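You operate a simulated robot arm through the tools that you are given. There is no shell and no other tool. Be economical: measure what you need, move in short steps, check, and stop when the job is done.

You are at the controls of a simulated robot arm. One attempt, no reset.

TASK
Find the leaker: press the blue and pink capsules on the paper pads.
Fine: one capsule a pad, blue plate down for a good three seconds and up again; the leaker goes in the red tub, the other in the green tray.

It is judged by the outcome, as a careful person would: the job done as asked, and still so three seconds after it is handed in. It fails if anything else is knocked over, pushed out of place, dropped, spilled or broken.

THE ROBOT
A 6-joint arm with a two-finger gripper, hanging from a carriage that runs on a gantry, over the field with the corners [-792, -307], [1308, -309], [1310, 1071], [-790, 1073] (x, y) and turns from -6.946 to 5.061 rad about z. Base frame: it is fixed where the carriage stands at the start and does not move with it; the origin is on the floor, on the carriage's upright axis, x ahead of it, y to its left, z up; the surface under the hand at the start is at about z = 860. Units: mm, rad, N and s.
With the tool pointing down near the work surface it reaches from about 100 to 440 mm from the robot's upright axis, wherever it stands. Its first joint turns from -2.897 to 2.897 rad. Places, roughly: air lever [-200, -500, 1000]; blue block [400, -400, 900]; blue plate [900, -500, 1000]; inside of the green tray on the check bench [800, -200, 900]; inside of the red tub on the check bench [1100, -200, 900]; load dial [-200, -400, 1000]; small dial [1500, -400, 900]; stirrer switch [1400, -400, 900]. Payload 2.45 kg.
The tool frame sits at the grasp point between the pads (the TCP): z along the fingers, y along the line on which they close. The tips reach 26 mm beyond it. Largest opening 96 mm; the body of the gripper starts 69 mm behind the TCP.
Orientation is that of the tool frame in the base frame, as a unit quaternion [w, x, y, z]. With the fingers straight down and closing along the base's y, the tool's x points along the base's -x, its y along +y and its z along -z.

THE INTERFACE
- The arm moves only by the tool nudge_tool. Its argument "plan" is text: rows parted by semicolons, each of 7 numbers parted by spaces: the shift along the base's x, y, z in mm, then the turn, a rotation vector about the base's x, y, z in rad, then the opening, from 0 (shut) to 1 (fully open). In form: x y z wx wy wz fingers; .... A call has 1 to 10 rows; each row is the pose to reach, as a shift and turn from the pose commanded when the call began. Rows are played at 5 a second. More than 50 mm and 0.15 rad between two rows, or a gripper value outside its range, and nothing of the call is played. Where a pose cannot be reached the arm comes as near as it can. A force on the tool above 40 N (or 10 N above the force at the start of the call, whichever is more), or a blocked arm, ends the call early, and 0.2 s more pass. Each finger halts on what it meets, pressing with about 42 N; the grip force reading is that of the motor and also rises with nothing between the fingers. The clock runs only during rows and for 0.2 s after the last one: add rows that repeat a pose to give the fingers time. It gives the time, the measured TCP pose, the force on the tool (base axes), the opening and the grip force at its end, in the units of the frame above (readings bear some noise), with the torque about the TCP (base axes, N m) and any sound that the robot's microphone picked up.
- Cameras (640 x 400 px; columns grow to the right, rows downward): "scene" is now at [212.8, -54.7, 1838.5]; the picture's right is [-0.98, -0.19, 0.00], its down [-0.17, 0.91, -0.37] and it looks along [0.07, -0.36, -0.93] (base axes); focal length 260 px, centre (320, 200). "wrist" rides on the gripper at [82, 3, -98] in the tool frame; the picture's right is [-0.04, 1.00, 0.00], its down [-0.73, -0.03, -0.68] and it looks along [-0.68, -0.03, 0.73] (tool axes); focal length 256 px, centre (320, 200). There is no depth. A picture from a camera that has moved, and an enlarged one, comes with that camera's place and axes in the base frame and with its lens.
- snapshot(camera): a new picture of that camera. It takes no simulated time.
- slide_trunk(by): slides the trunk up (or, below 0, down) by that many mm; the arm and the scene camera ride with it, the base frame stays. It gives what a move gives, with no picture.
- base_move(legs): drives the robot by 1 to 6 legs, each [ahead, left, turn to the left] in mm, mm and rad, along the robot's own axes; the way and the turn of a leg run together, so that a leg with both is an arc; at most 1500 mm and 3.142 rad a leg. The arm and the cameras ride along, it lands a little off, and it stops where it bumps. It keeps to its track: a leg is cut to what the track allows. It gives what a move gives.
- aim_head(pan, tilt): turns the head with the scene camera to pan (to the left, within 2.705 rad either way) and tilt (down, from -0.506 to 1.204), counted from straight ahead of the robot. It gives what a move gives.
- zoom(camera, box): a new picture of the part [left, top, right, bottom] of that camera's present view, enlarged. It takes no simulated time.
- sign_off(): hands the job in; it is judged then, once.

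Work in short steps. Places have to be worked out from the pictures, the camera data and where the tool is seen: move nearer, look again, correct. Check each grasp and each placing, and mend what went wrong. You have 120 turns and 82 pictures in all, those below and enlarged ones among them. Open the gripper and draw the arm clear of the work before you hand the job in, unless the task says otherwise; then end with one line.

The tools are called as name(argument=value, ...) on one line, values as JSON. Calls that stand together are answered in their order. nudge_tool: Moves the arm, as the interface text tells. Its arguments: {"type":"object","properties":{"plan":{"type":"string"}},"required":["plan"]} The other tools are called the same way: slide_trunk (by) slides the trunk up or down; base_move (legs) drives the base; aim_head (pan, tilt) turns the head that bears the scene camera; snapshot (camera) takes a picture; zoom (camera, box) takes an enlarged picture of a part of a camera's view; sign_off () hands the job in.

At the start:

```text
time_s: 0.0
position: [455.6, -267.5, 1229.8]
ee_rot: [0.0, 0.0, 1.0, -0.001]
contact_force: [-0.5, 0.4, -0.5]
wrist_torque: [-0.03, -0.01, -0.02]
gripper_width: 96.0
gripper_force: 0.0
trunk travel left (down, up): [-576.0, 26.0]
robot x, y, heading: [0.4, -0.7, 0.001]
head pan, tilt: [-1.384, 1.194]
```

scene: 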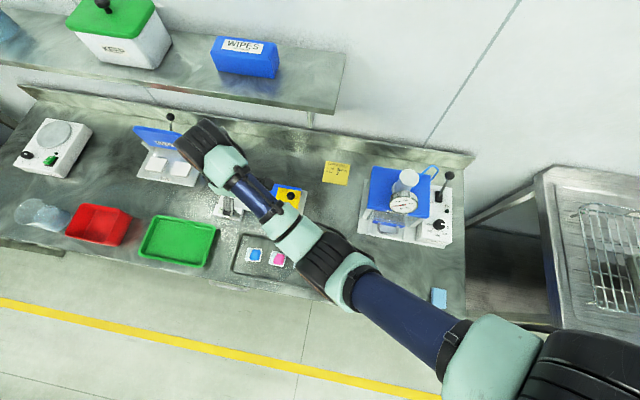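
wrist: 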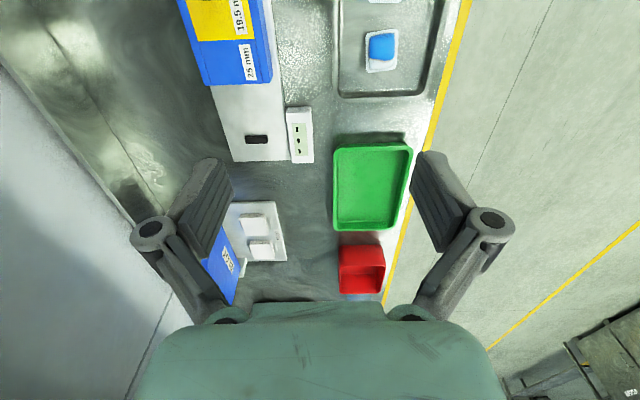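

The scene shows the two capsules in a small tray and the blue hinged plate with two pads. I zoom in on both.

zoom(camera="scene", box=[120, 100, 220, 200])

zoom(camera="scene", box=[190, 150, 350, 300])

zoom(camera="wrist", box=[180, 180, 440, 320])

```text
4.00 times, centred on (170, 150) of scene
camera zoom: at [212.8, -54.7, 1838.5], right [-0.98, -0.19, 0.0], down [-0.17, 0.91, -0.37], along [0.07, -0.36, -0.93], focal length 1040 px, centre (920, 400)
```

zoom: 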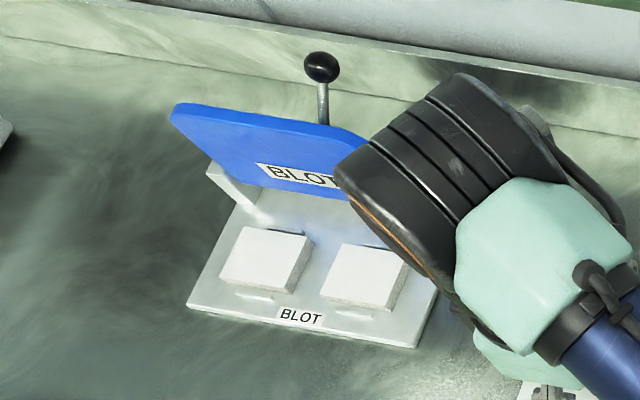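

```text
2.67 times, centred on (270, 225) of scene
camera zoom: at [212.8, -54.7, 1838.5], right [-0.98, -0.19, 0.0], down [-0.17, 0.91, -0.37], along [0.07, -0.36, -0.93], focal length 693 px, centre (453, 133)
```

zoom: 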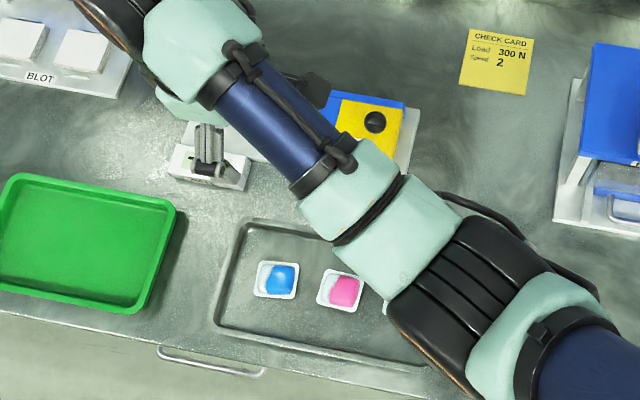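

```text
2.46 times, centred on (310, 250) of wrist
camera zoom: at [374.7, -264.3, 1328.4], right [0.04, 1.0, 0.0], down [0.73, -0.03, 0.68], along [0.68, -0.03, -0.73], focal length 630 px, centre (345, 77)
```

zoom: 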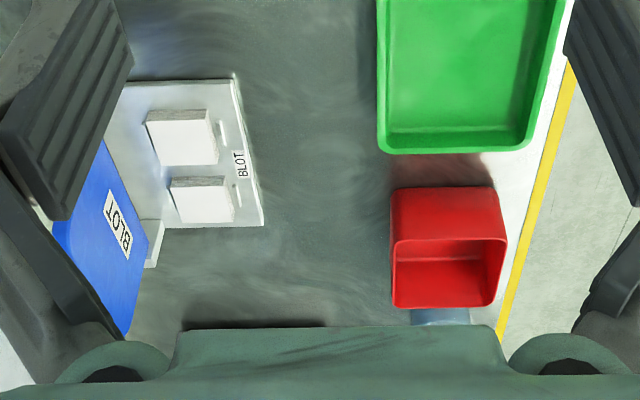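

Estimates: blue capsule near (487,-168), pink near (392,-173), pads near (875,-452) and (986,-451), and the plate knob near (924,-613). I drive ahead so the capsules are within reach.

base_move(legs=[[250, 0, 0]])

nudge_tool(plan="-40 25 -20 0 0 0 1; -80 50 -40 0 0 0 1; -120 75 -60 0 0 0 1; -160 95 -80 0 0 0 1; -200 95 -100 0 0 0 1; -219 97 -120 0 0 0 1; -219 97 -130 0 0 0 1")

snapshot(camera="wrist")

snapshot(camera="scene")

```text
time_s: 1.8
position: [704.5, -266.0, 1230.6]
ee_rot: [0.0, 0.0, 1.0, 0.0]
contact_force: [0.2, 0.0, -0.6]
wrist_torque: [0.0, 0.03, 0.01]
gripper_width: 96.0
gripper_force: 0.1
trunk travel left (down, up): [-576.0, 26.0]
robot x, y, heading: [249.6, 0.6, 0.002]
head pan, tilt: [-1.384, 1.194]
```

```text
refused: row 1 steps farther than a row can; nothing moved
```

```text
76 pictures are left
camera wrist: at [623.2, -263.8, 1328.3], right [0.04, 1.0, 0.0], down [0.73, -0.03, 0.68], along [0.68, -0.03, -0.73], focal length 256 px, centre (320, 200)
```

wrist: 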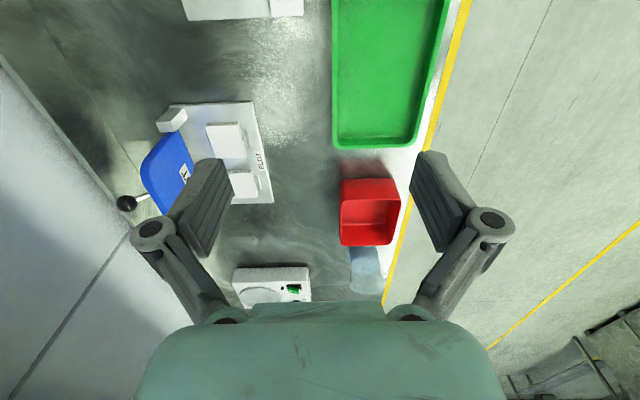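

```text
75 pictures are left
camera scene: at [461.2, -54.4, 1838.5], right [-0.98, -0.19, 0.0], down [-0.17, 0.91, -0.37], along [0.07, -0.36, -0.93], focal length 260 px, centre (320, 200)
```

scene: 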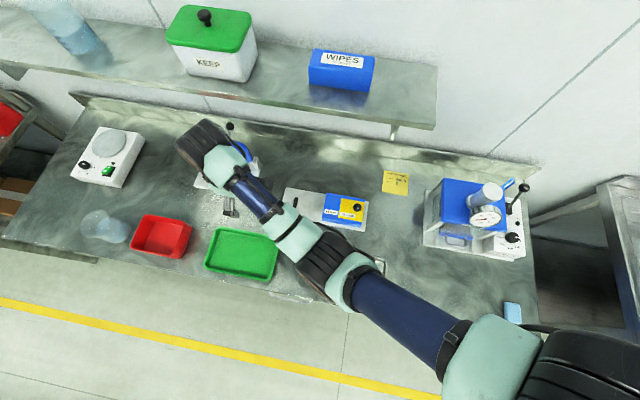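

The knob triangulates to about (902,-596,1024), attached to the plate's back. Now I move the arm over the capsules in smaller steps.

nudge_tool(plan="-35 20 -20 0 0 0 1; -70 40 -40 0 0 0 1; -105 60 -60 0 0 0 1; -140 80 -80 0 0 0 1; -175 90 -100 0 0 0 1; -200 95 -120 0 0 0 1; -217 97 -140 0 0 0 1; -217 97 -140 0 0 0 1")

snapshot(camera="wrist")

snapshot(camera="scene")

```text
time_s: 3.6
position: [486.8, -171.1, 1087.0]
ee_rot: [0.0, 0.0, 1.0, 0.0]
contact_force: [0.0, -0.3, 0.2]
wrist_torque: [-0.02, -0.03, 0.01]
gripper_width: 96.1
gripper_force: 0.0
out of reach, approached as far as the arm can: row 1, 2, 3
trunk travel left (down, up): [-576.0, 26.0]
robot x, y, heading: [249.2, 0.7, 0.002]
head pan, tilt: [-1.384, 1.194]
```

```text
74 pictures are left
camera wrist: at [405.5, -167.9, 1186.8], right [0.04, 1.0, 0.0], down [0.73, -0.03, 0.68], along [0.68, -0.03, -0.73], focal length 256 px, centre (320, 200)
```

wrist: 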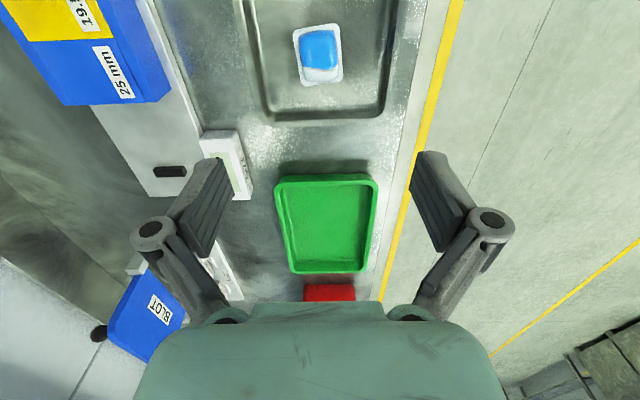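

```text
73 pictures are left
camera scene: at [461.2, -54.4, 1838.5], right [-0.98, -0.19, 0.0], down [-0.17, 0.91, -0.37], along [0.07, -0.36, -0.93], focal length 260 px, centre (320, 200)
```

scene: 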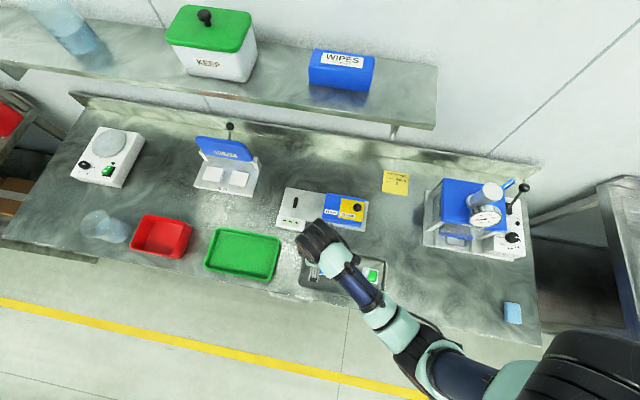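

Zoom on the capsule for its shape, and on the now unobstructed blot station.

zoom(camera="wrist", box=[260, 0, 380, 110])

zoom(camera="scene", box=[180, 115, 280, 205])

```text
3.64 times, centred on (320, 55) of wrist
camera zoom: at [405.5, -167.9, 1186.8], right [0.04, 1.0, 0.0], down [0.73, -0.03, 0.68], along [0.68, -0.03, -0.73], focal length 931 px, centre (320, 727)
```

zoom: 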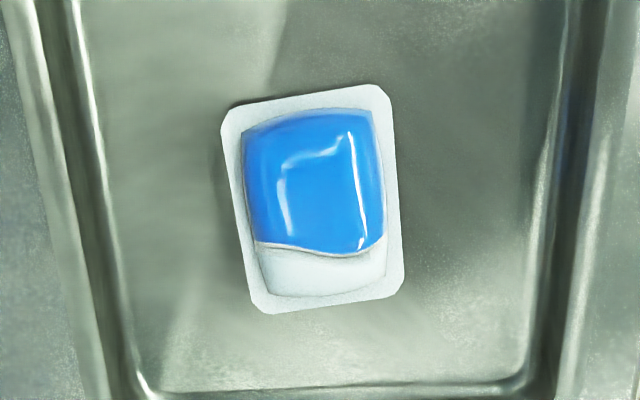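

```text
4.44 times, centred on (230, 160) of scene
camera zoom: at [461.2, -54.4, 1838.5], right [-0.98, -0.19, 0.0], down [-0.17, 0.91, -0.37], along [0.07, -0.36, -0.93], focal length 1156 px, centre (720, 378)
```

zoom: 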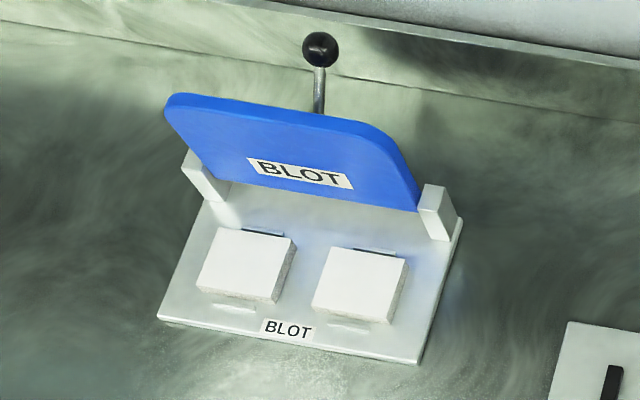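

The capsule has a rectangular rim about 47×54 mm, turned about +0.14 rad, centred near (481,-173). I descend over it part way, with the turn and a smaller opening.

nudge_tool(plan="-3 0 -40 0 0 0.07 0.9; -6 -1 -80 0 0 0.14 0.8; -6 -2 -120 0 0 0.14 0.75; -6 -2 -140 0 0 0.14 0.75; -6 -2 -140 0 0 0.14 0.75")

snapshot(camera="wrist")

```text
time_s: 4.8
position: [481.7, -170.7, 947.6]
ee_rot: [0.0, -0.07, 0.998, -0.001]
contact_force: [0.4, 0.3, 0.4]
wrist_torque: [0.02, 0.01, 0.0]
gripper_width: 71.9
gripper_force: 0.1
trunk travel left (down, up): [-576.0, 26.0]
robot x, y, heading: [249.4, -4.0, 0.001]
head pan, tilt: [-1.384, 1.194]
```

```text
70 pictures are left
camera wrist: at [399.9, -179.4, 1046.7], right [-0.1, 0.99, 0.0], down [0.73, 0.07, 0.68], along [0.68, 0.07, -0.73], focal length 256 px, centre (320, 200)
```

wrist: 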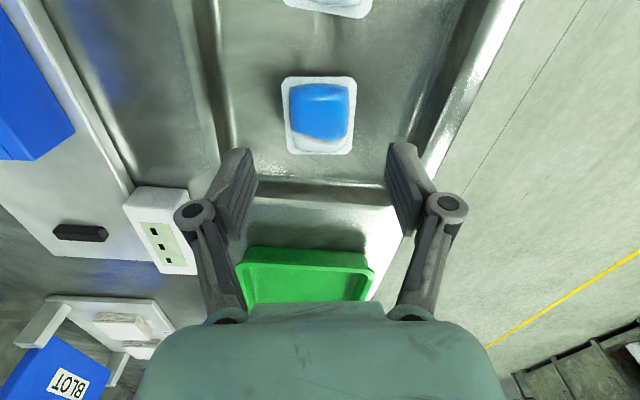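

Well aligned (capsule at about 484,-171). I descend to about tip height 866.

nudge_tool(plan="2 0 -30 0 0 0 0.75; 2 0 -50 0 0 0 0.75; 2 0 -55 0 0 0 0.75; 2 0 -55 0 0 0 0.75")

snapshot(camera="wrist")

```text
time_s: 5.8
position: [484.4, -170.0, 894.3]
ee_rot: [0.0, -0.07, 0.998, 0.0]
contact_force: [0.0, 0.0, 0.6]
wrist_torque: [-0.02, -0.03, -0.01]
gripper_width: 72.1
gripper_force: 0.0
trunk travel left (down, up): [-576.0, 26.0]
robot x, y, heading: [250.4, 1.4, -0.002]
head pan, tilt: [-1.384, 1.194]
```

```text
69 pictures are left
camera wrist: at [403.7, -179.0, 992.0], right [-0.1, 0.99, 0.0], down [0.73, 0.07, 0.68], along [0.68, 0.07, -0.73], focal length 256 px, centre (320, 200)
```

wrist: 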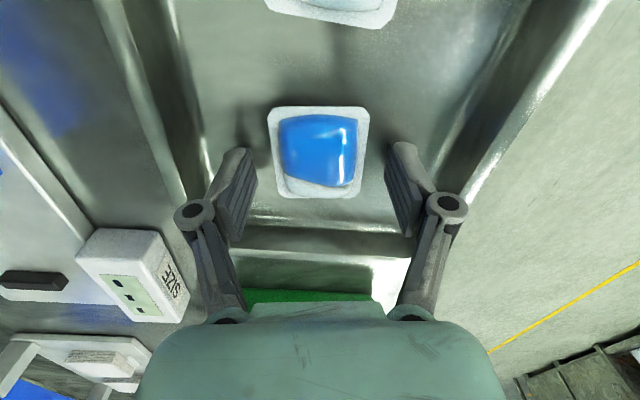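

Fingers straddle the capsule. I go down a few millimetres more, watching force.

nudge_tool(plan="0 0 -3 0 0 0 0.75; 0 0 -6 0 0 0 0.75; 0 0 -6 0 0 0 0.75")

zoom(camera="wrist", box=[210, 80, 450, 230])

```text
time_s: 6.6
position: [483.6, -170.4, 887.9]
ee_rot: [0.0, -0.071, 0.997, 0.0]
contact_force: [-0.7, 1.1, 0.0]
wrist_torque: [0.0, -0.01, 0.0]
gripper_width: 72.0
gripper_force: 0.1
trunk travel left (down, up): [-576.0, 26.0]
robot x, y, heading: [249.2, -1.9, -0.0]
head pan, tilt: [-1.384, 1.194]
```

```text
2.67 times, centred on (330, 155) of wrist
camera zoom: at [403.3, -179.7, 987.3], right [-0.1, 0.99, 0.0], down [0.73, 0.07, 0.68], along [0.68, 0.07, -0.73], focal length 683 px, centre (293, 320)
```

zoom: 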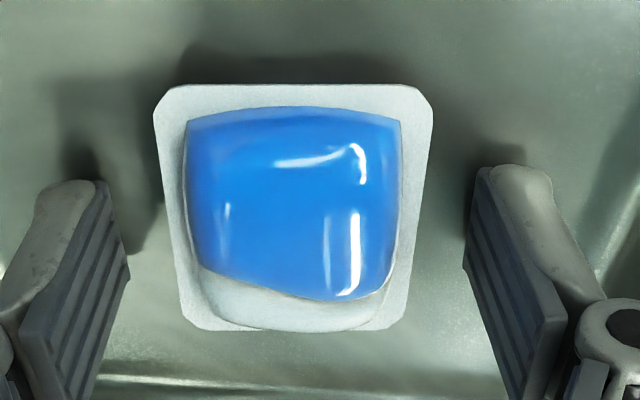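

The rim stands slightly above the floor and the tips are below it. I close gently here.

nudge_tool(plan="-2 -1 0 0 0 0 0.62; -2 -1 0 0 0 0 0.54; -2 -1 0 0 0 0 0.48; -2 -1 0 0 0 0 0.48; -2 -1 0 0 0 0 0.48")

zoom(camera="wrist", box=[210, 80, 450, 230])

```text
time_s: 7.8
position: [482.9, -173.8, 888.5]
ee_rot: [0.0, -0.07, 0.998, 0.001]
contact_force: [-0.1, 0.7, -0.3]
wrist_torque: [0.01, -0.01, -0.03]
gripper_width: 45.8
gripper_force: 0.1
trunk travel left (down, up): [-576.0, 26.0]
robot x, y, heading: [249.6, -0.1, 0.006]
head pan, tilt: [-1.384, 1.194]
```

```text
2.67 times, centred on (330, 155) of wrist
camera zoom: at [401.0, -181.0, 987.6], right [-0.1, 0.99, 0.0], down [0.73, 0.07, 0.68], along [0.68, 0.07, -0.73], focal length 683 px, centre (293, 320)
```

zoom: 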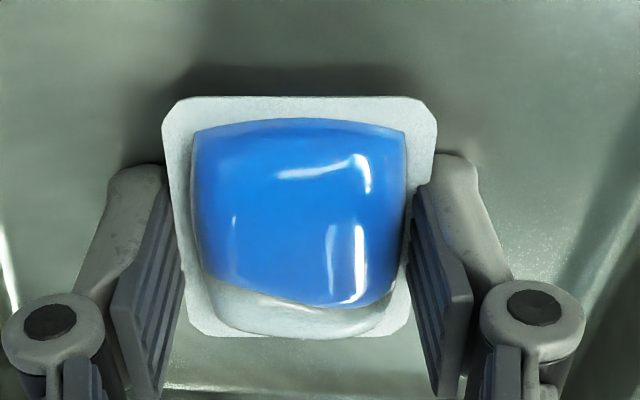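

Pads look flush with the rim at 45.8 mm. I squeeze a bit further and check the grip.

nudge_tool(plan="0 0 0 0 0 0 0.45; 0 0 0 0 0 0 0.42; 0 0 0 0 0 0 0.42; 0 0 0 0 0 0 0.42")

zoom(camera="wrist", box=[210, 80, 450, 230])

```text
time_s: 8.8
position: [481.0, -173.4, 889.0]
ee_rot: [0.0, -0.071, 0.997, 0.0]
contact_force: [-1.3, 0.5, 10.3]
wrist_torque: [0.06, 0.02, 0.0]
gripper_width: 41.5
gripper_force: 11.5
trunk travel left (down, up): [-576.0, 26.0]
robot x, y, heading: [246.9, -1.1, 0.002]
head pan, tilt: [-1.384, 1.194]
```

```text
2.67 times, centred on (330, 155) of wrist
camera zoom: at [401.3, -181.2, 987.9], right [-0.1, 0.99, 0.0], down [0.73, 0.07, 0.68], along [0.68, 0.07, -0.73], focal length 683 px, centre (293, 320)
```

zoom: 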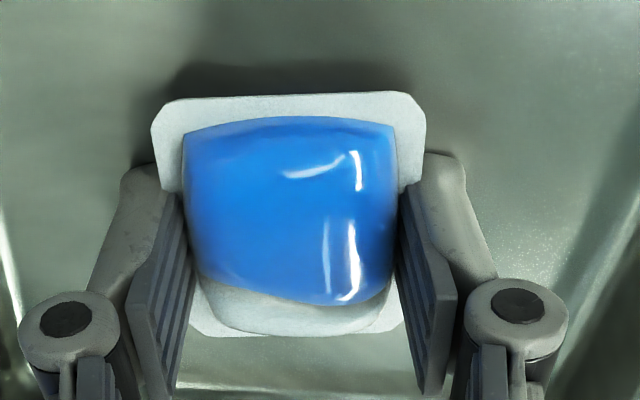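

Grip force is 11.5 N on the body of the pouch. I lift slightly to see if it holds, without squeezing more.

nudge_tool(plan="0 0 5 0 0 0 0.42; 0 0 15 0 0 0 0.42; 0 0 25 0 0 0 0.42; 0 0 25 0 0 0 0.42")

snapshot(camera="wrist")

```text
time_s: 9.8
position: [481.6, -172.5, 913.4]
ee_rot: [0.0, -0.07, 0.998, 0.0]
contact_force: [-0.4, 0.5, -0.7]
wrist_torque: [0.02, 0.0, 0.03]
gripper_width: 41.2
gripper_force: 11.7
trunk travel left (down, up): [-576.0, 26.0]
robot x, y, heading: [247.4, -0.2, 0.002]
head pan, tilt: [-1.384, 1.194]
```

```text
65 pictures are left
camera wrist: at [400.6, -179.6, 1012.9], right [-0.1, 0.99, 0.0], down [0.73, 0.07, 0.68], along [0.68, 0.07, -0.73], focal length 256 px, centre (320, 200)
```

wrist: 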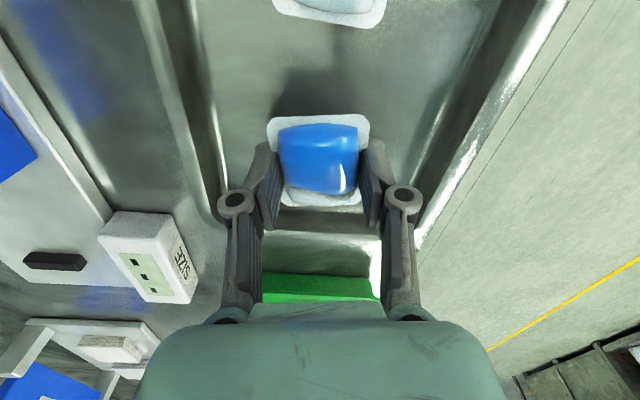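

The capsule is held. I raise it and drive toward the blot station.

nudge_tool(plan="0 0 45 0 0 -0.07 0.42; 0 0 90 0 0 -0.14 0.42; 0 0 125 0 0 -0.14 0.42; 0 0 125 0 0 -0.14 0.42")

base_move(legs=[[500, -100, 0]])

snapshot(camera="wrist")

snapshot(camera="scene")

```text
time_s: 10.8
position: [479.4, -170.8, 1039.0]
ee_rot: [0.0, 0.0, 1.0, 0.0]
contact_force: [-0.4, -0.3, -0.2]
wrist_torque: [0.0, 0.01, 0.0]
gripper_width: 41.3
gripper_force: 11.4
trunk travel left (down, up): [-576.0, 26.0]
robot x, y, heading: [252.3, -3.5, 0.005]
head pan, tilt: [-1.384, 1.194]
```

```text
time_s: 13.7
position: [962.4, -270.2, 1038.3]
ee_rot: [0.0, -0.001, 1.0, 0.0]
contact_force: [-0.7, 0.4, -0.6]
wrist_torque: [-0.01, -0.03, 0.03]
gripper_width: 41.9
gripper_force: 0.5
trunk travel left (down, up): [-576.0, 26.0]
robot x, y, heading: [727.2, -97.0, -0.001]
head pan, tilt: [-1.384, 1.194]
```

```text
64 pictures are left
camera wrist: at [880.9, -266.1, 1137.2], right [0.04, 1.0, 0.0], down [0.73, -0.03, 0.68], along [0.68, -0.03, -0.73], focal length 256 px, centre (320, 200)
```

wrist: 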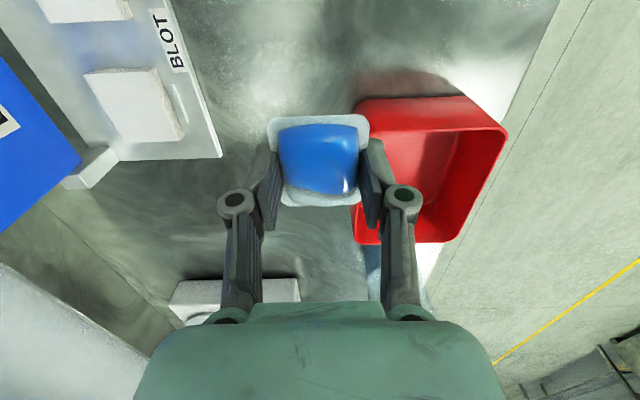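

```text
63 pictures are left
camera scene: at [943.6, -152.2, 1838.5], right [-0.98, -0.19, 0.0], down [-0.17, 0.91, -0.37], along [0.07, -0.36, -0.93], focal length 260 px, centre (320, 200)
```

scene: 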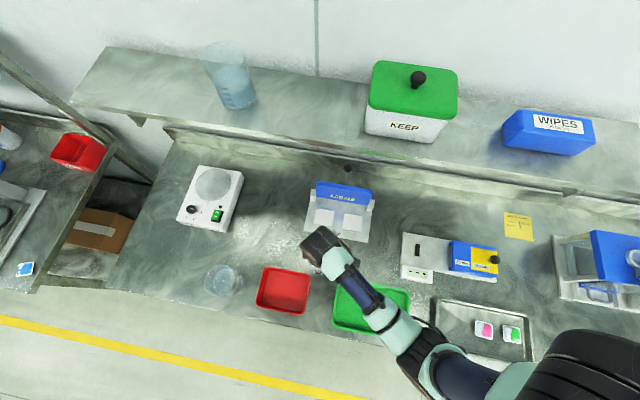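

Capsule still held but the grip reading dropped; I tighten slightly. I zoom on the pads for accurate positions.

nudge_tool(plan="0 0 0 0 0 0 0.41; 0 0 0 0 0 0 0.40; 0 0 0 0 0 0 0.40")

zoom(camera="scene", box=[290, 155, 400, 255])

```text
time_s: 14.5
position: [962.1, -268.5, 1038.2]
ee_rot: [0.0, -0.001, 1.0, 0.0]
contact_force: [-0.4, -0.1, 0.0]
wrist_torque: [-0.02, -0.02, 0.02]
gripper_width: 40.7
gripper_force: 42.1
trunk travel left (down, up): [-576.0, 26.0]
robot x, y, heading: [731.0, -97.0, 0.005]
head pan, tilt: [-1.384, 1.194]
```

```text
4.00 times, centred on (345, 205) of scene
camera zoom: at [943.6, -152.2, 1838.5], right [-0.98, -0.19, 0.0], down [-0.17, 0.91, -0.37], along [0.07, -0.36, -0.93], focal length 1040 px, centre (220, 180)
```

zoom: 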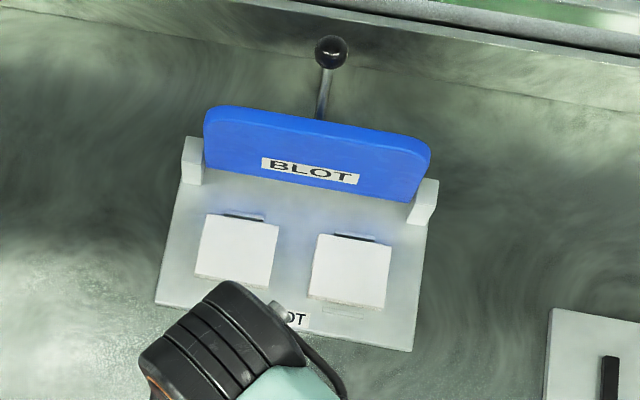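

Pads: A ≈ (983,-455), B ≈ (875,-455), top ≈ 888. I drive closer so that the tool comes in front of pad A.

base_move(legs=[[20, -120, 0]])

snapshot(camera="wrist")

snapshot(camera="scene")

```text
time_s: 15.8
position: [982.2, -390.2, 1038.7]
ee_rot: [0.0, 0.0, 1.0, 0.0]
contact_force: [0.4, -0.3, -0.6]
wrist_torque: [0.02, 0.02, -0.01]
gripper_width: 40.7
gripper_force: 41.9
trunk travel left (down, up): [-576.0, 26.0]
robot x, y, heading: [755.9, -218.0, 0.003]
head pan, tilt: [-1.384, 1.194]
```

```text
61 pictures are left
camera wrist: at [900.8, -386.4, 1137.1], right [0.04, 1.0, 0.0], down [0.73, -0.03, 0.68], along [0.68, -0.03, -0.73], focal length 256 px, centre (320, 200)
```

wrist: 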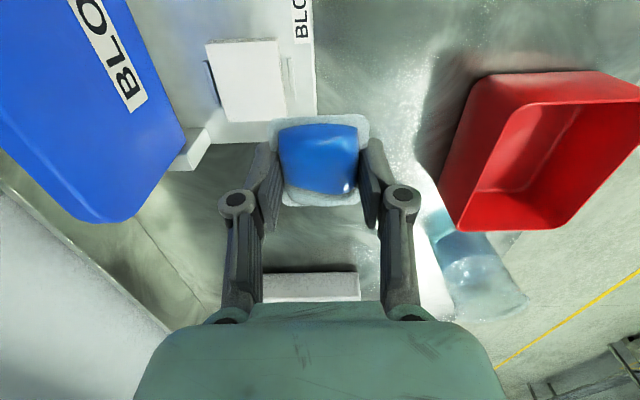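

```text
60 pictures are left
camera scene: at [963.7, -272.7, 1838.5], right [-0.98, -0.19, 0.0], down [-0.17, 0.91, -0.37], along [0.07, -0.36, -0.93], focal length 260 px, centre (320, 200)
```

scene: 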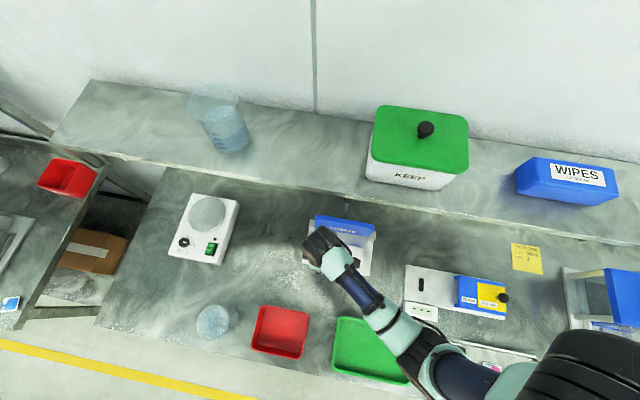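

Pad A's centre from this view is about (979,-458). I move above it and look again.

nudge_tool(plan="-1 -35 -20 0 0 0 0.40; -3 -67 -45 0 0 0 0.40; -3 -67 -80 0 0 0 0.40; -3 -67 -85 0 0 0 0.40")

snapshot(camera="wrist")

```text
time_s: 16.8
position: [977.4, -455.2, 951.9]
ee_rot: [0.0, 0.001, 1.0, 0.0]
contact_force: [0.0, 0.4, 0.0]
wrist_torque: [0.03, -0.01, 0.0]
gripper_width: 40.4
gripper_force: 41.9
trunk travel left (down, up): [-576.0, 26.0]
robot x, y, heading: [752.8, -217.6, 0.004]
head pan, tilt: [-1.384, 1.194]
```

```text
59 pictures are left
camera wrist: at [896.5, -453.2, 1050.6], right [0.04, 1.0, 0.0], down [0.73, -0.03, 0.68], along [0.68, -0.03, -0.73], focal length 256 px, centre (320, 200)
```

wrist: 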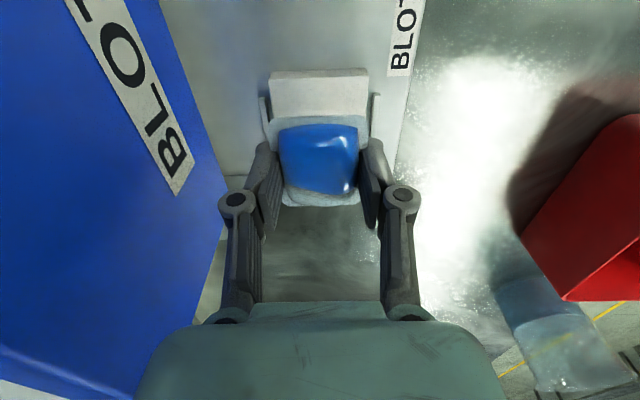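

Alignment is good. I check the little clips at the pad's edges before descending.

zoom(camera="wrist", box=[230, 50, 410, 220])

```text
2.35 times, centred on (320, 135) of wrist
camera zoom: at [896.5, -453.2, 1050.6], right [0.04, 1.0, 0.0], down [0.73, -0.03, 0.68], along [0.68, -0.03, -0.73], focal length 602 px, centre (320, 353)
```

zoom: 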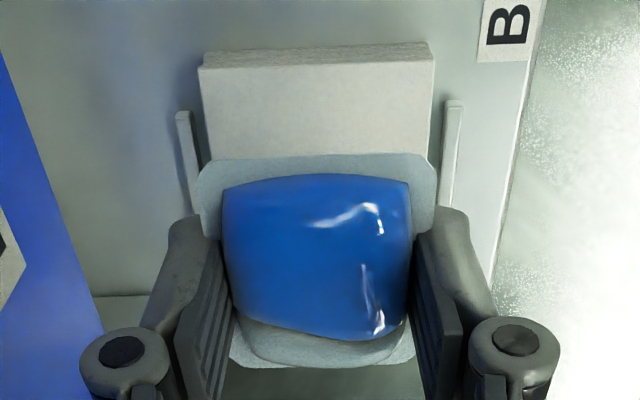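

Ribs are low. I descend until contact is near.

nudge_tool(plan="1 -1 -20 0 0 0 0.40; 2 -1 -30 0 0 0 0.40; 2 -1 -34 0 0 0 0.40; 2 -1 -36 0 0 0 0.40; 2 -1 -38 0 0 0 0.40; 2 -1 -38 0 0 0 0.40")

zoom(camera="wrist", box=[230, 50, 410, 220])

```text
time_s: 18.2
position: [980.5, -458.3, 915.0]
ee_rot: [0.0, 0.0, 1.0, 0.0]
contact_force: [-0.2, -1.4, -0.5]
wrist_torque: [0.03, -0.02, 0.04]
gripper_width: 40.9
gripper_force: 42.3
trunk travel left (down, up): [-576.0, 26.0]
robot x, y, heading: [747.5, -216.5, 0.0]
head pan, tilt: [-1.384, 1.194]
```

```text
2.35 times, centred on (320, 135) of wrist
camera zoom: at [899.8, -455.5, 1013.6], right [0.04, 1.0, 0.0], down [0.73, -0.03, 0.68], along [0.68, -0.03, -0.73], focal length 602 px, centre (320, 353)
```

zoom: 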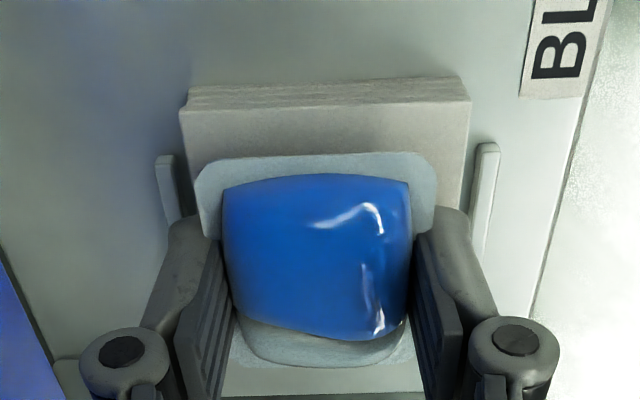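

Pad top computes to z≈888; tips are at ~889. I creep down a few mm for contact.

nudge_tool(plan="0 0 -1 0 0 0 0.40; 0 0 -2 0 0 0 0.40; 0 0 -2 0 0 0 0.40")

```text
time_s: 19.0
position: [982.0, -457.5, 912.6]
ee_rot: [0.0, 0.0, 1.0, -0.001]
contact_force: [0.9, -0.6, 0.2]
wrist_torque: [0.0, 0.02, 0.0]
gripper_width: 40.5
gripper_force: 42.2
trunk travel left (down, up): [-576.0, 26.0]
robot x, y, heading: [752.3, -219.7, 0.001]
head pan, tilt: [-1.384, 1.194]
```

No contact yet; a millimetre or two remains at most. One more small step, then open gently.

nudge_tool(plan="0 0 -1.5 0 0 0 0.40; 0 0 -1.5 0 0 0 0.40; 0 0 -1.5 0 0 0 0.45; 0 0 -1.5 0 0 0 0.52; 0 0 -1 0 0 0 0.6; 0 0 -1 0 0 0 0.6")

zoom(camera="wrist", box=[230, 50, 410, 220])

```text
time_s: 20.4
position: [980.9, -457.1, 912.1]
ee_rot: [0.0, 0.0, 1.0, -0.001]
contact_force: [-0.2, -0.5, 0.1]
wrist_torque: [0.01, -0.02, -0.01]
gripper_width: 57.8
gripper_force: 0.0
trunk travel left (down, up): [-576.0, 26.0]
robot x, y, heading: [749.2, -219.9, 0.002]
head pan, tilt: [-1.384, 1.194]
```

```text
2.35 times, centred on (320, 135) of wrist
camera zoom: at [899.7, -454.5, 1011.0], right [0.04, 1.0, 0.0], down [0.73, -0.03, 0.68], along [0.68, -0.03, -0.73], focal length 602 px, centre (320, 353)
```

zoom: 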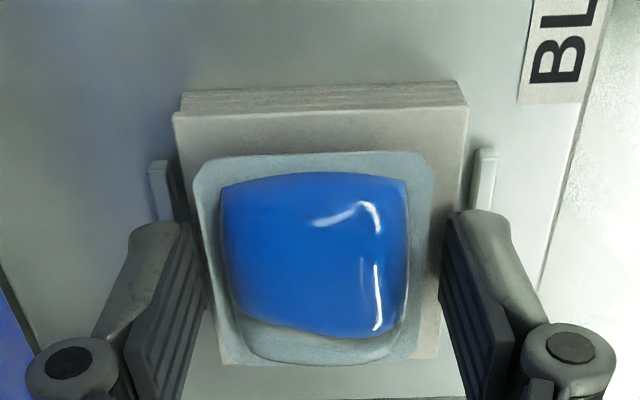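

Blue sits well on pad A. I raise, and drive to the pink capsule.

nudge_tool(plan="0 0 20 0 0 0 0.62; 0 0 60 0 0 0 0.75; 0 0 105 0 0 0 0.75; 0 0 130 0 0 0 0.75")

base_move(legs=[[0, 284, 0], [-580, 0, 0]])

snapshot(camera="wrist")

snapshot(camera="scene")

```text
time_s: 21.4
position: [981.8, -457.4, 1044.1]
ee_rot: [0.0, 0.001, 1.0, -0.001]
contact_force: [0.2, -0.2, 0.2]
wrist_torque: [0.02, -0.06, -0.01]
gripper_width: 71.8
gripper_force: 0.1
trunk travel left (down, up): [-576.0, 26.0]
robot x, y, heading: [751.0, -220.4, -0.0]
head pan, tilt: [-1.384, 1.194]
```

```text
time_s: 26.4
position: [381.8, -166.1, 1042.9]
ee_rot: [-0.001, -0.002, 1.0, 0.0]
contact_force: [0.0, 0.1, -0.7]
wrist_torque: [0.0, -0.01, 0.0]
gripper_width: 71.8
gripper_force: 0.1
trunk travel left (down, up): [-576.0, 26.0]
robot x, y, heading: [147.1, 72.7, 0.006]
head pan, tilt: [-1.384, 1.194]
```

```text
55 pictures are left
camera wrist: at [300.6, -164.0, 1141.8], right [0.04, 1.0, 0.0], down [0.73, -0.03, 0.68], along [0.68, -0.02, -0.73], focal length 256 px, centre (320, 200)
```

wrist: 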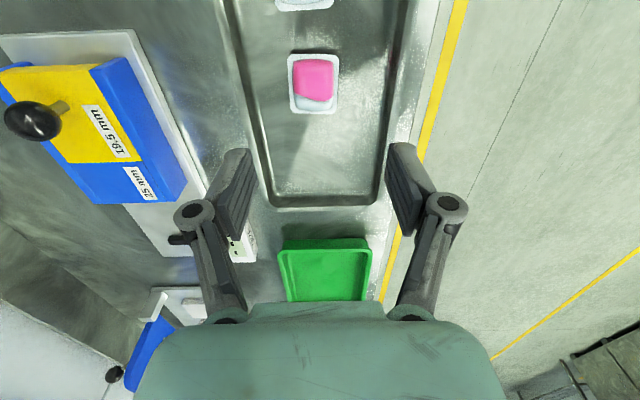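

```text
54 pictures are left
camera scene: at [362.5, 17.5, 1838.5], right [-0.98, -0.19, 0.0], down [-0.18, 0.91, -0.37], along [0.07, -0.36, -0.93], focal length 260 px, centre (320, 200)
```

scene: 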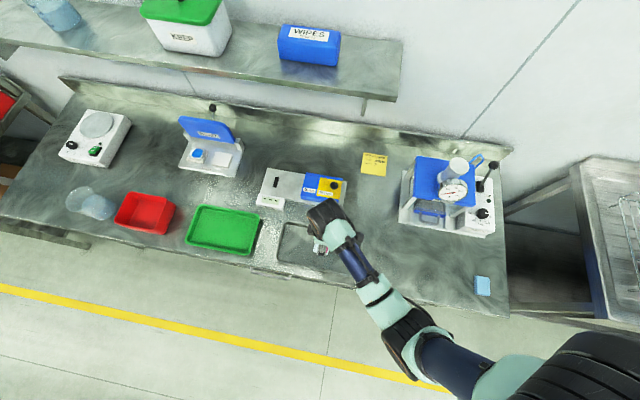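

Pink capsule at about (392,-172), hardly turned. I move over it and descend part way.

nudge_tool(plan="8 -5 -40 0 0 0 0.75; 10 -6 -85 0 0 0 0.75; 10 -6 -100 0 0 0 0.75; 10 -6 -100 0 0 0 0.75")

zoom(camera="wrist", box=[210, 60, 450, 210])

```text
time_s: 27.4
position: [392.3, -174.5, 944.3]
ee_rot: [0.0, -0.002, 1.0, 0.0]
contact_force: [0.6, 0.3, 0.7]
wrist_torque: [0.02, 0.01, 0.04]
gripper_width: 71.9
gripper_force: 0.1
trunk travel left (down, up): [-576.0, 26.0]
robot x, y, heading: [148.5, 67.2, 0.001]
head pan, tilt: [-1.384, 1.194]
```

```text
2.67 times, centred on (330, 135) of wrist
camera zoom: at [310.8, -170.7, 1043.6], right [0.04, 1.0, 0.0], down [0.73, -0.03, 0.68], along [0.68, -0.02, -0.73], focal length 683 px, centre (293, 373)
```

zoom: 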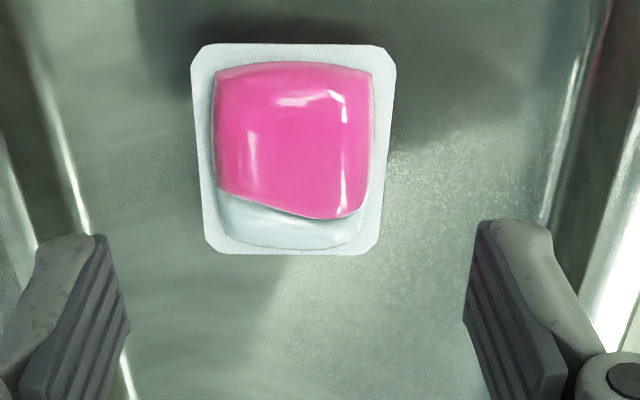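

Aligned. Descend to grasp height and close as before.

nudge_tool(plan="0 1 -30 0 0 0 0.75; 0 1 -48 0 0 0 0.7; 0 1 -56 0 0 0 0.65; 0 1 -56 0 0 0 0.58; 0 1 -56 0 0 0 0.5; 0 1 -56 0 0 0 0.44; 0 1 -56 0 0 0 0.41; 0 1 -56 0 0 0 0.405; 0 1 -56 0 0 0 0.405")

zoom(camera="wrist", box=[210, 80, 450, 230])

```text
time_s: 29.4
position: [394.4, -171.7, 889.7]
ee_rot: [0.0, -0.002, 1.0, 0.0]
contact_force: [-2.5, 3.0, 25.2]
wrist_torque: [0.16, 0.11, 0.02]
gripper_width: 40.8
gripper_force: 42.0
trunk travel left (down, up): [-576.0, 26.0]
robot x, y, heading: [149.3, 72.6, -0.0]
head pan, tilt: [-1.384, 1.194]
```

```text
2.67 times, centred on (330, 155) of wrist
camera zoom: at [312.4, -169.1, 987.9], right [0.04, 1.0, 0.0], down [0.73, -0.03, 0.68], along [0.68, -0.03, -0.73], focal length 683 px, centre (293, 320)
```

zoom: 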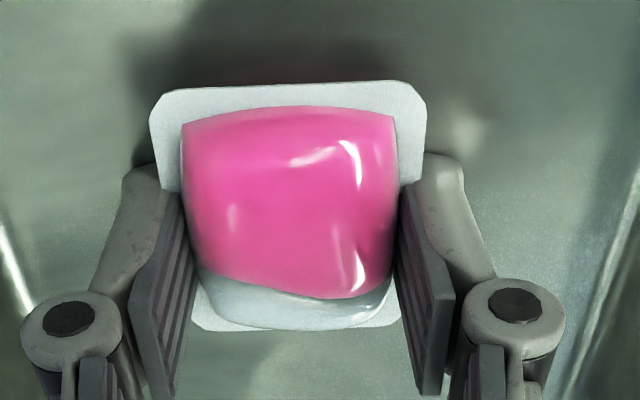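

Pink is gripped. Lift, then drive to in front of pad B (≈873,-457).

nudge_tool(plan="0 0 20 0 0 0 0.4; 0 0 60 0 0 0 0.4; 0 0 105 0 0 0 0.4; 0 0 150 0 0 0 0.4; 0 0 150 0 0 0 0.4")

base_move(legs=[[478, 0, 0], [0, -225, 0]])

snapshot(camera="wrist")

```text
time_s: 30.6
position: [393.1, -173.5, 1037.6]
ee_rot: [0.0, -0.002, 1.0, 0.0]
contact_force: [0.8, 0.5, 0.3]
wrist_torque: [-0.01, 0.0, 0.0]
gripper_width: 40.6
gripper_force: 41.9
trunk travel left (down, up): [-576.0, 26.0]
robot x, y, heading: [148.0, 74.5, 0.004]
head pan, tilt: [-1.384, 1.194]
```

```text
time_s: 34.8
position: [873.9, -397.9, 1038.4]
ee_rot: [0.0, -0.009, 1.0, 0.001]
contact_force: [-0.7, -0.1, 0.3]
wrist_torque: [-0.02, 0.02, -0.02]
gripper_width: 40.6
gripper_force: 41.8
trunk travel left (down, up): [-576.0, 26.0]
robot x, y, heading: [623.4, -158.8, 0.018]
head pan, tilt: [-1.384, 1.194]
```

```text
51 pictures are left
camera wrist: at [792.5, -395.9, 1137.0], right [0.02, 1.0, 0.0], down [0.73, -0.02, 0.68], along [0.68, -0.01, -0.73], focal length 256 px, centre (320, 200)
```

wrist: 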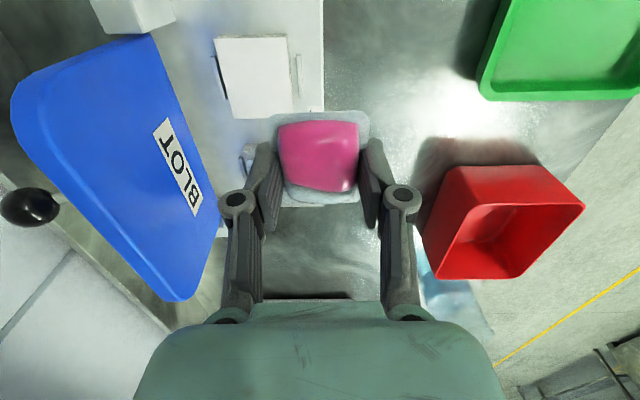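

Pad B at about (872,-457). Move over it and descend to just above.

nudge_tool(plan="-1 -35 -20 0 0 -0.018 0.4; -1 -59 -50 0 0 -0.018 0.4; -1 -59 -90 0 0 -0.018 0.4; -1 -59 -112 0 0 -0.018 0.4; -1 -59 -118 0 0 -0.018 0.4; -1 -59 -118 0 0 -0.018 0.4")

zoom(camera="wrist", box=[230, 50, 410, 220])

```text
time_s: 36.1
position: [873.3, -457.6, 920.3]
ee_rot: [0.0, 0.001, 1.0, 0.0]
contact_force: [0.3, 0.4, 0.4]
wrist_torque: [-0.03, 0.03, 0.0]
gripper_width: 40.7
gripper_force: 42.2
trunk travel left (down, up): [-576.0, 26.0]
robot x, y, heading: [627.4, -156.3, 0.019]
head pan, tilt: [-1.384, 1.194]
```

```text
2.35 times, centred on (320, 135) of wrist
camera zoom: at [792.3, -454.1, 1018.9], right [0.04, 1.0, 0.0], down [0.73, -0.03, 0.68], along [0.68, -0.03, -0.73], focal length 602 px, centre (320, 353)
```

zoom: 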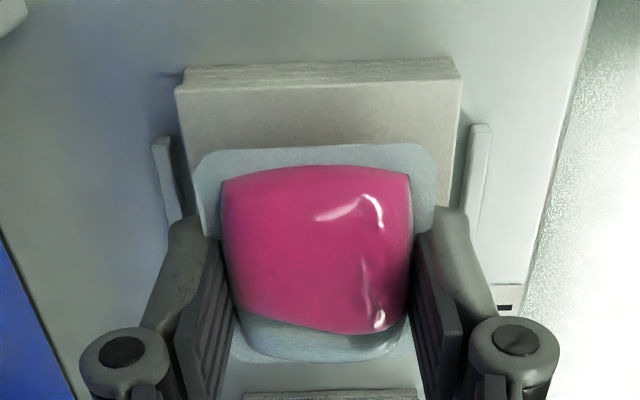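

Well centred. Lower the last 9 mm, release.

nudge_tool(plan="0 1 -5 0 0 0 0.4; 0 1 -8 0 0 0 0.4; 0 1 -9 0 0 0 0.4; 0 1 -9 0 0 0 0.44; 0 1 -9 0 0 0 0.52; 0 1 -8 0 0 0 0.6; 0 1 -8 0 0 0 0.6")

nudge_tool(plan="0 0 20 0 0 0 0.62; 0 0 60 0 0 0 0.62; 0 0 105 0 0 0 0.62; 0 35 130 0 0 0 0.62; 0 80 135 0 0 0 0.5; 0 125 135 0 0 0 0.3; 0 170 135 0 0 0 0.1; 0 170 135 0 0 0 0.1")

snapshot(camera="wrist")

snapshot(camera="scene")

```text
time_s: 37.8
position: [873.5, -455.5, 912.4]
ee_rot: [0.0, -0.001, 1.0, 0.0]
contact_force: [0.3, -0.2, -0.2]
wrist_torque: [0.02, 0.0, -0.03]
gripper_width: 57.6
gripper_force: 0.1
trunk travel left (down, up): [-576.0, 26.0]
robot x, y, heading: [622.9, -155.2, 0.02]
head pan, tilt: [-1.384, 1.194]
```

```text
time_s: 39.5
position: [872.4, -281.3, 1045.7]
ee_rot: [0.0, 0.0, 1.0, 0.0]
contact_force: [0.4, -0.4, 0.5]
wrist_torque: [-0.03, -0.01, -0.01]
gripper_width: 9.5
gripper_force: 0.0
trunk travel left (down, up): [-576.0, 26.0]
robot x, y, heading: [624.1, -155.6, 0.016]
head pan, tilt: [-1.384, 1.194]
```

```text
49 pictures are left
camera wrist: at [790.8, -278.7, 1144.3], right [0.04, 1.0, 0.0], down [0.73, -0.03, 0.68], along [0.68, -0.03, -0.73], focal length 256 px, centre (320, 200)
```

wrist: 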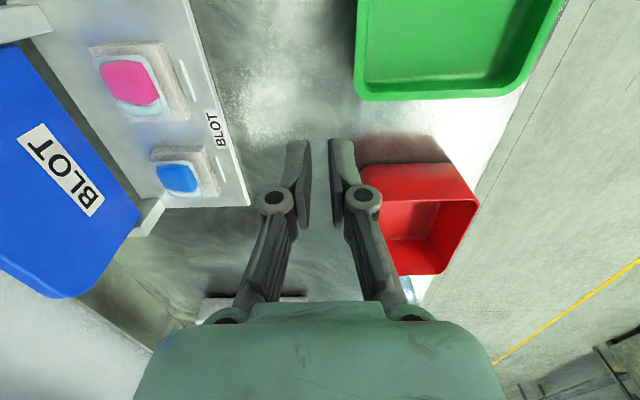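

```text
48 pictures are left
camera scene: at [839.8, -207.3, 1838.5], right [-0.98, -0.2, 0.0], down [-0.19, 0.91, -0.37], along [0.08, -0.36, -0.93], focal length 260 px, centre (320, 200)
```

scene: 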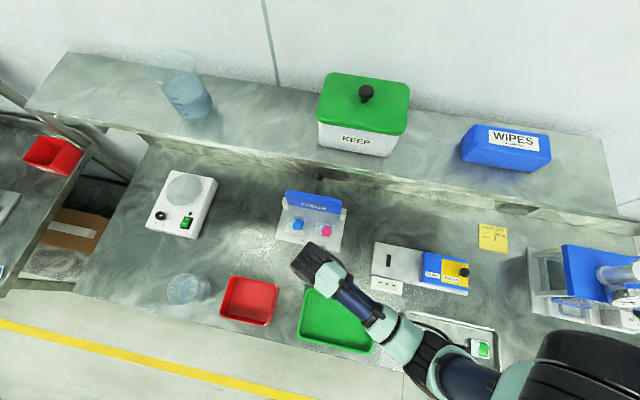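

Both capsules sit on their pads. The shelf edge is near y≈-503, z≈1300, so I'll grasp the knob with the tool tilted from the front, closing along x. First I reposition the base and turn the tool.

base_move(legs=[[136, -45, -0.018]])

nudge_tool(plan="-10 0 8 0 0 0.15 0.3; -20 -5 16 0 0 0.3 0.5; -30 -10 24 0 0 0.45 0.6; -40 -15 32 0 0 0.6 0.6; -50 -20 40 0 0 0.75 0.6; -60 -25 48 0 0 0.9 0.6; -70 -30 56 0 0 1.05 0.6; -80 -35 64 0 0 1.2 0.6; -90 -40 72 0 0 1.35 0.6; -100 -45 80 0 0 1.5 0.6")

aim_head(pan=-1.75, tilt=1.1)

snapshot(camera="scene")

snapshot(camera="wrist")

```text
time_s: 40.9
position: [1003.1, -328.8, 1044.4]
ee_rot: [0.0, 0.007, 1.0, 0.0]
contact_force: [-0.1, 0.1, -0.5]
wrist_torque: [-0.03, 0.0, -0.03]
gripper_width: 9.7
gripper_force: 0.0
trunk travel left (down, up): [-576.0, 26.0]
robot x, y, heading: [756.9, -196.7, 0.004]
head pan, tilt: [-1.384, 1.194]
```

```text
time_s: 43.1
position: [903.4, -374.7, 1125.5]
ee_rot: [0.0, -0.677, 0.736, 0.0]
contact_force: [0.2, -0.2, -0.2]
wrist_torque: [0.0, -0.02, -0.01]
gripper_width: 57.6
gripper_force: 0.0
trunk travel left (down, up): [-576.0, 26.0]
robot x, y, heading: [758.4, -198.4, 0.004]
head pan, tilt: [-1.384, 1.194]
```

```text
time_s: 43.9
position: [903.9, -373.5, 1125.4]
ee_rot: [0.001, -0.676, 0.737, -0.001]
contact_force: [1.0, 0.3, -1.0]
wrist_torque: [-0.03, -0.02, 0.01]
gripper_width: 57.4
gripper_force: 0.0
trunk travel left (down, up): [-576.0, 26.0]
robot x, y, heading: [761.2, -198.3, 0.001]
head pan, tilt: [-1.751, 1.1]
```

```text
47 pictures are left
camera scene: at [950.7, -260.5, 1844.1], right [-0.98, 0.17, 0.0], down [0.16, 0.88, -0.45], along [-0.08, -0.45, -0.89], focal length 260 px, centre (320, 200)
```

scene: 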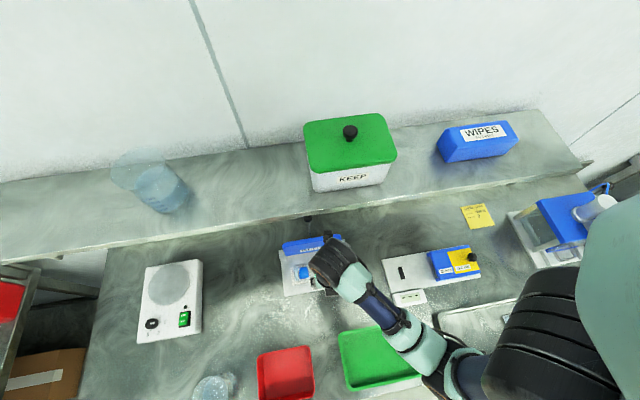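

```text
46 pictures are left
camera wrist: at [893.7, -455.8, 1224.5], right [-0.99, 0.13, 0.0], down [0.09, 0.73, 0.68], along [0.09, 0.67, -0.73], focal length 256 px, centre (320, 200)
```

wrist: 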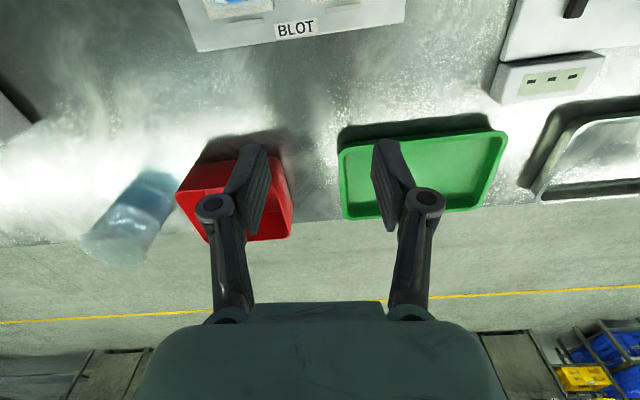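

Now finish the yaw and tilt the tool by -0.7 rad about x so the fingers point forward-down, staying low under the shelf height.

nudge_tool(plan="0 0 0 0 0 0.084 0.6; 0 0 0 0 0 0.084 0.6")

nudge_tool(plan="0 -10 -5 -0.14 0 0 0.6; 0 -25 -10 -0.28 0 0 0.6; 0 -40 -15 -0.42 0 0 0.6; 0 -55 -20 -0.56 0 0 0.6; 0 -75 -25 -0.7 0 0 0.6; 0 -100 -25 -0.7 0 0 0.6; 0 -100 -25 -0.7 0 0 0.6")

snapshot(camera="scene")

snapshot(camera="wrist")

```text
time_s: 44.5
position: [902.6, -374.7, 1126.1]
ee_rot: [0.0, -0.707, 0.707, 0.0]
contact_force: [0.0, 0.1, 0.8]
wrist_torque: [-0.02, 0.02, 0.0]
gripper_width: 57.6
gripper_force: 0.0
trunk travel left (down, up): [-576.0, 26.0]
robot x, y, heading: [759.5, -200.9, 0.008]
head pan, tilt: [-1.751, 1.1]
```

```text
time_s: 46.1
position: [900.1, -472.7, 1097.4]
ee_rot: [-0.243, -0.663, 0.665, -0.243]
contact_force: [0.2, -0.6, 0.6]
wrist_torque: [-0.03, 0.01, 0.06]
gripper_width: 57.5
gripper_force: 0.0
trunk travel left (down, up): [-576.0, 26.0]
robot x, y, heading: [759.7, -200.1, -0.0]
head pan, tilt: [-1.751, 1.1]
```

```text
45 pictures are left
camera scene: at [950.6, -260.5, 1844.1], right [-0.98, 0.18, 0.0], down [0.16, 0.88, -0.45], along [-0.08, -0.45, -0.89], focal length 260 px, centre (320, 200)
```

scene: 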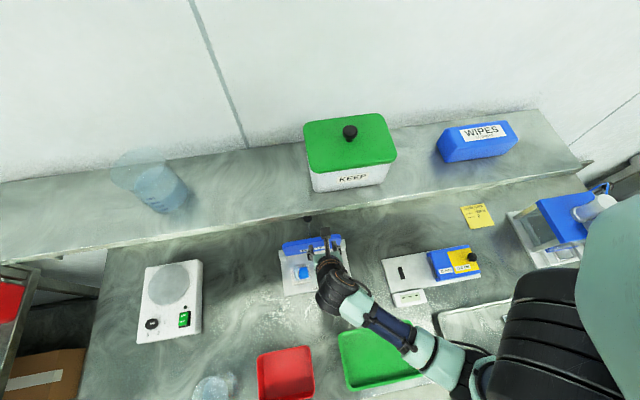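

```text
44 pictures are left
camera wrist: at [897.8, -472.1, 1225.8], right [-1.0, 0.03, -0.03], down [0.03, 1.0, 0.05], along [0.03, 0.04, -1.0], focal length 256 px, centre (320, 200)
```

wrist: 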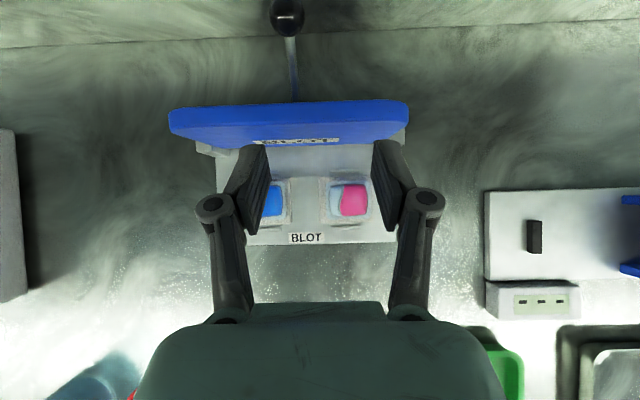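

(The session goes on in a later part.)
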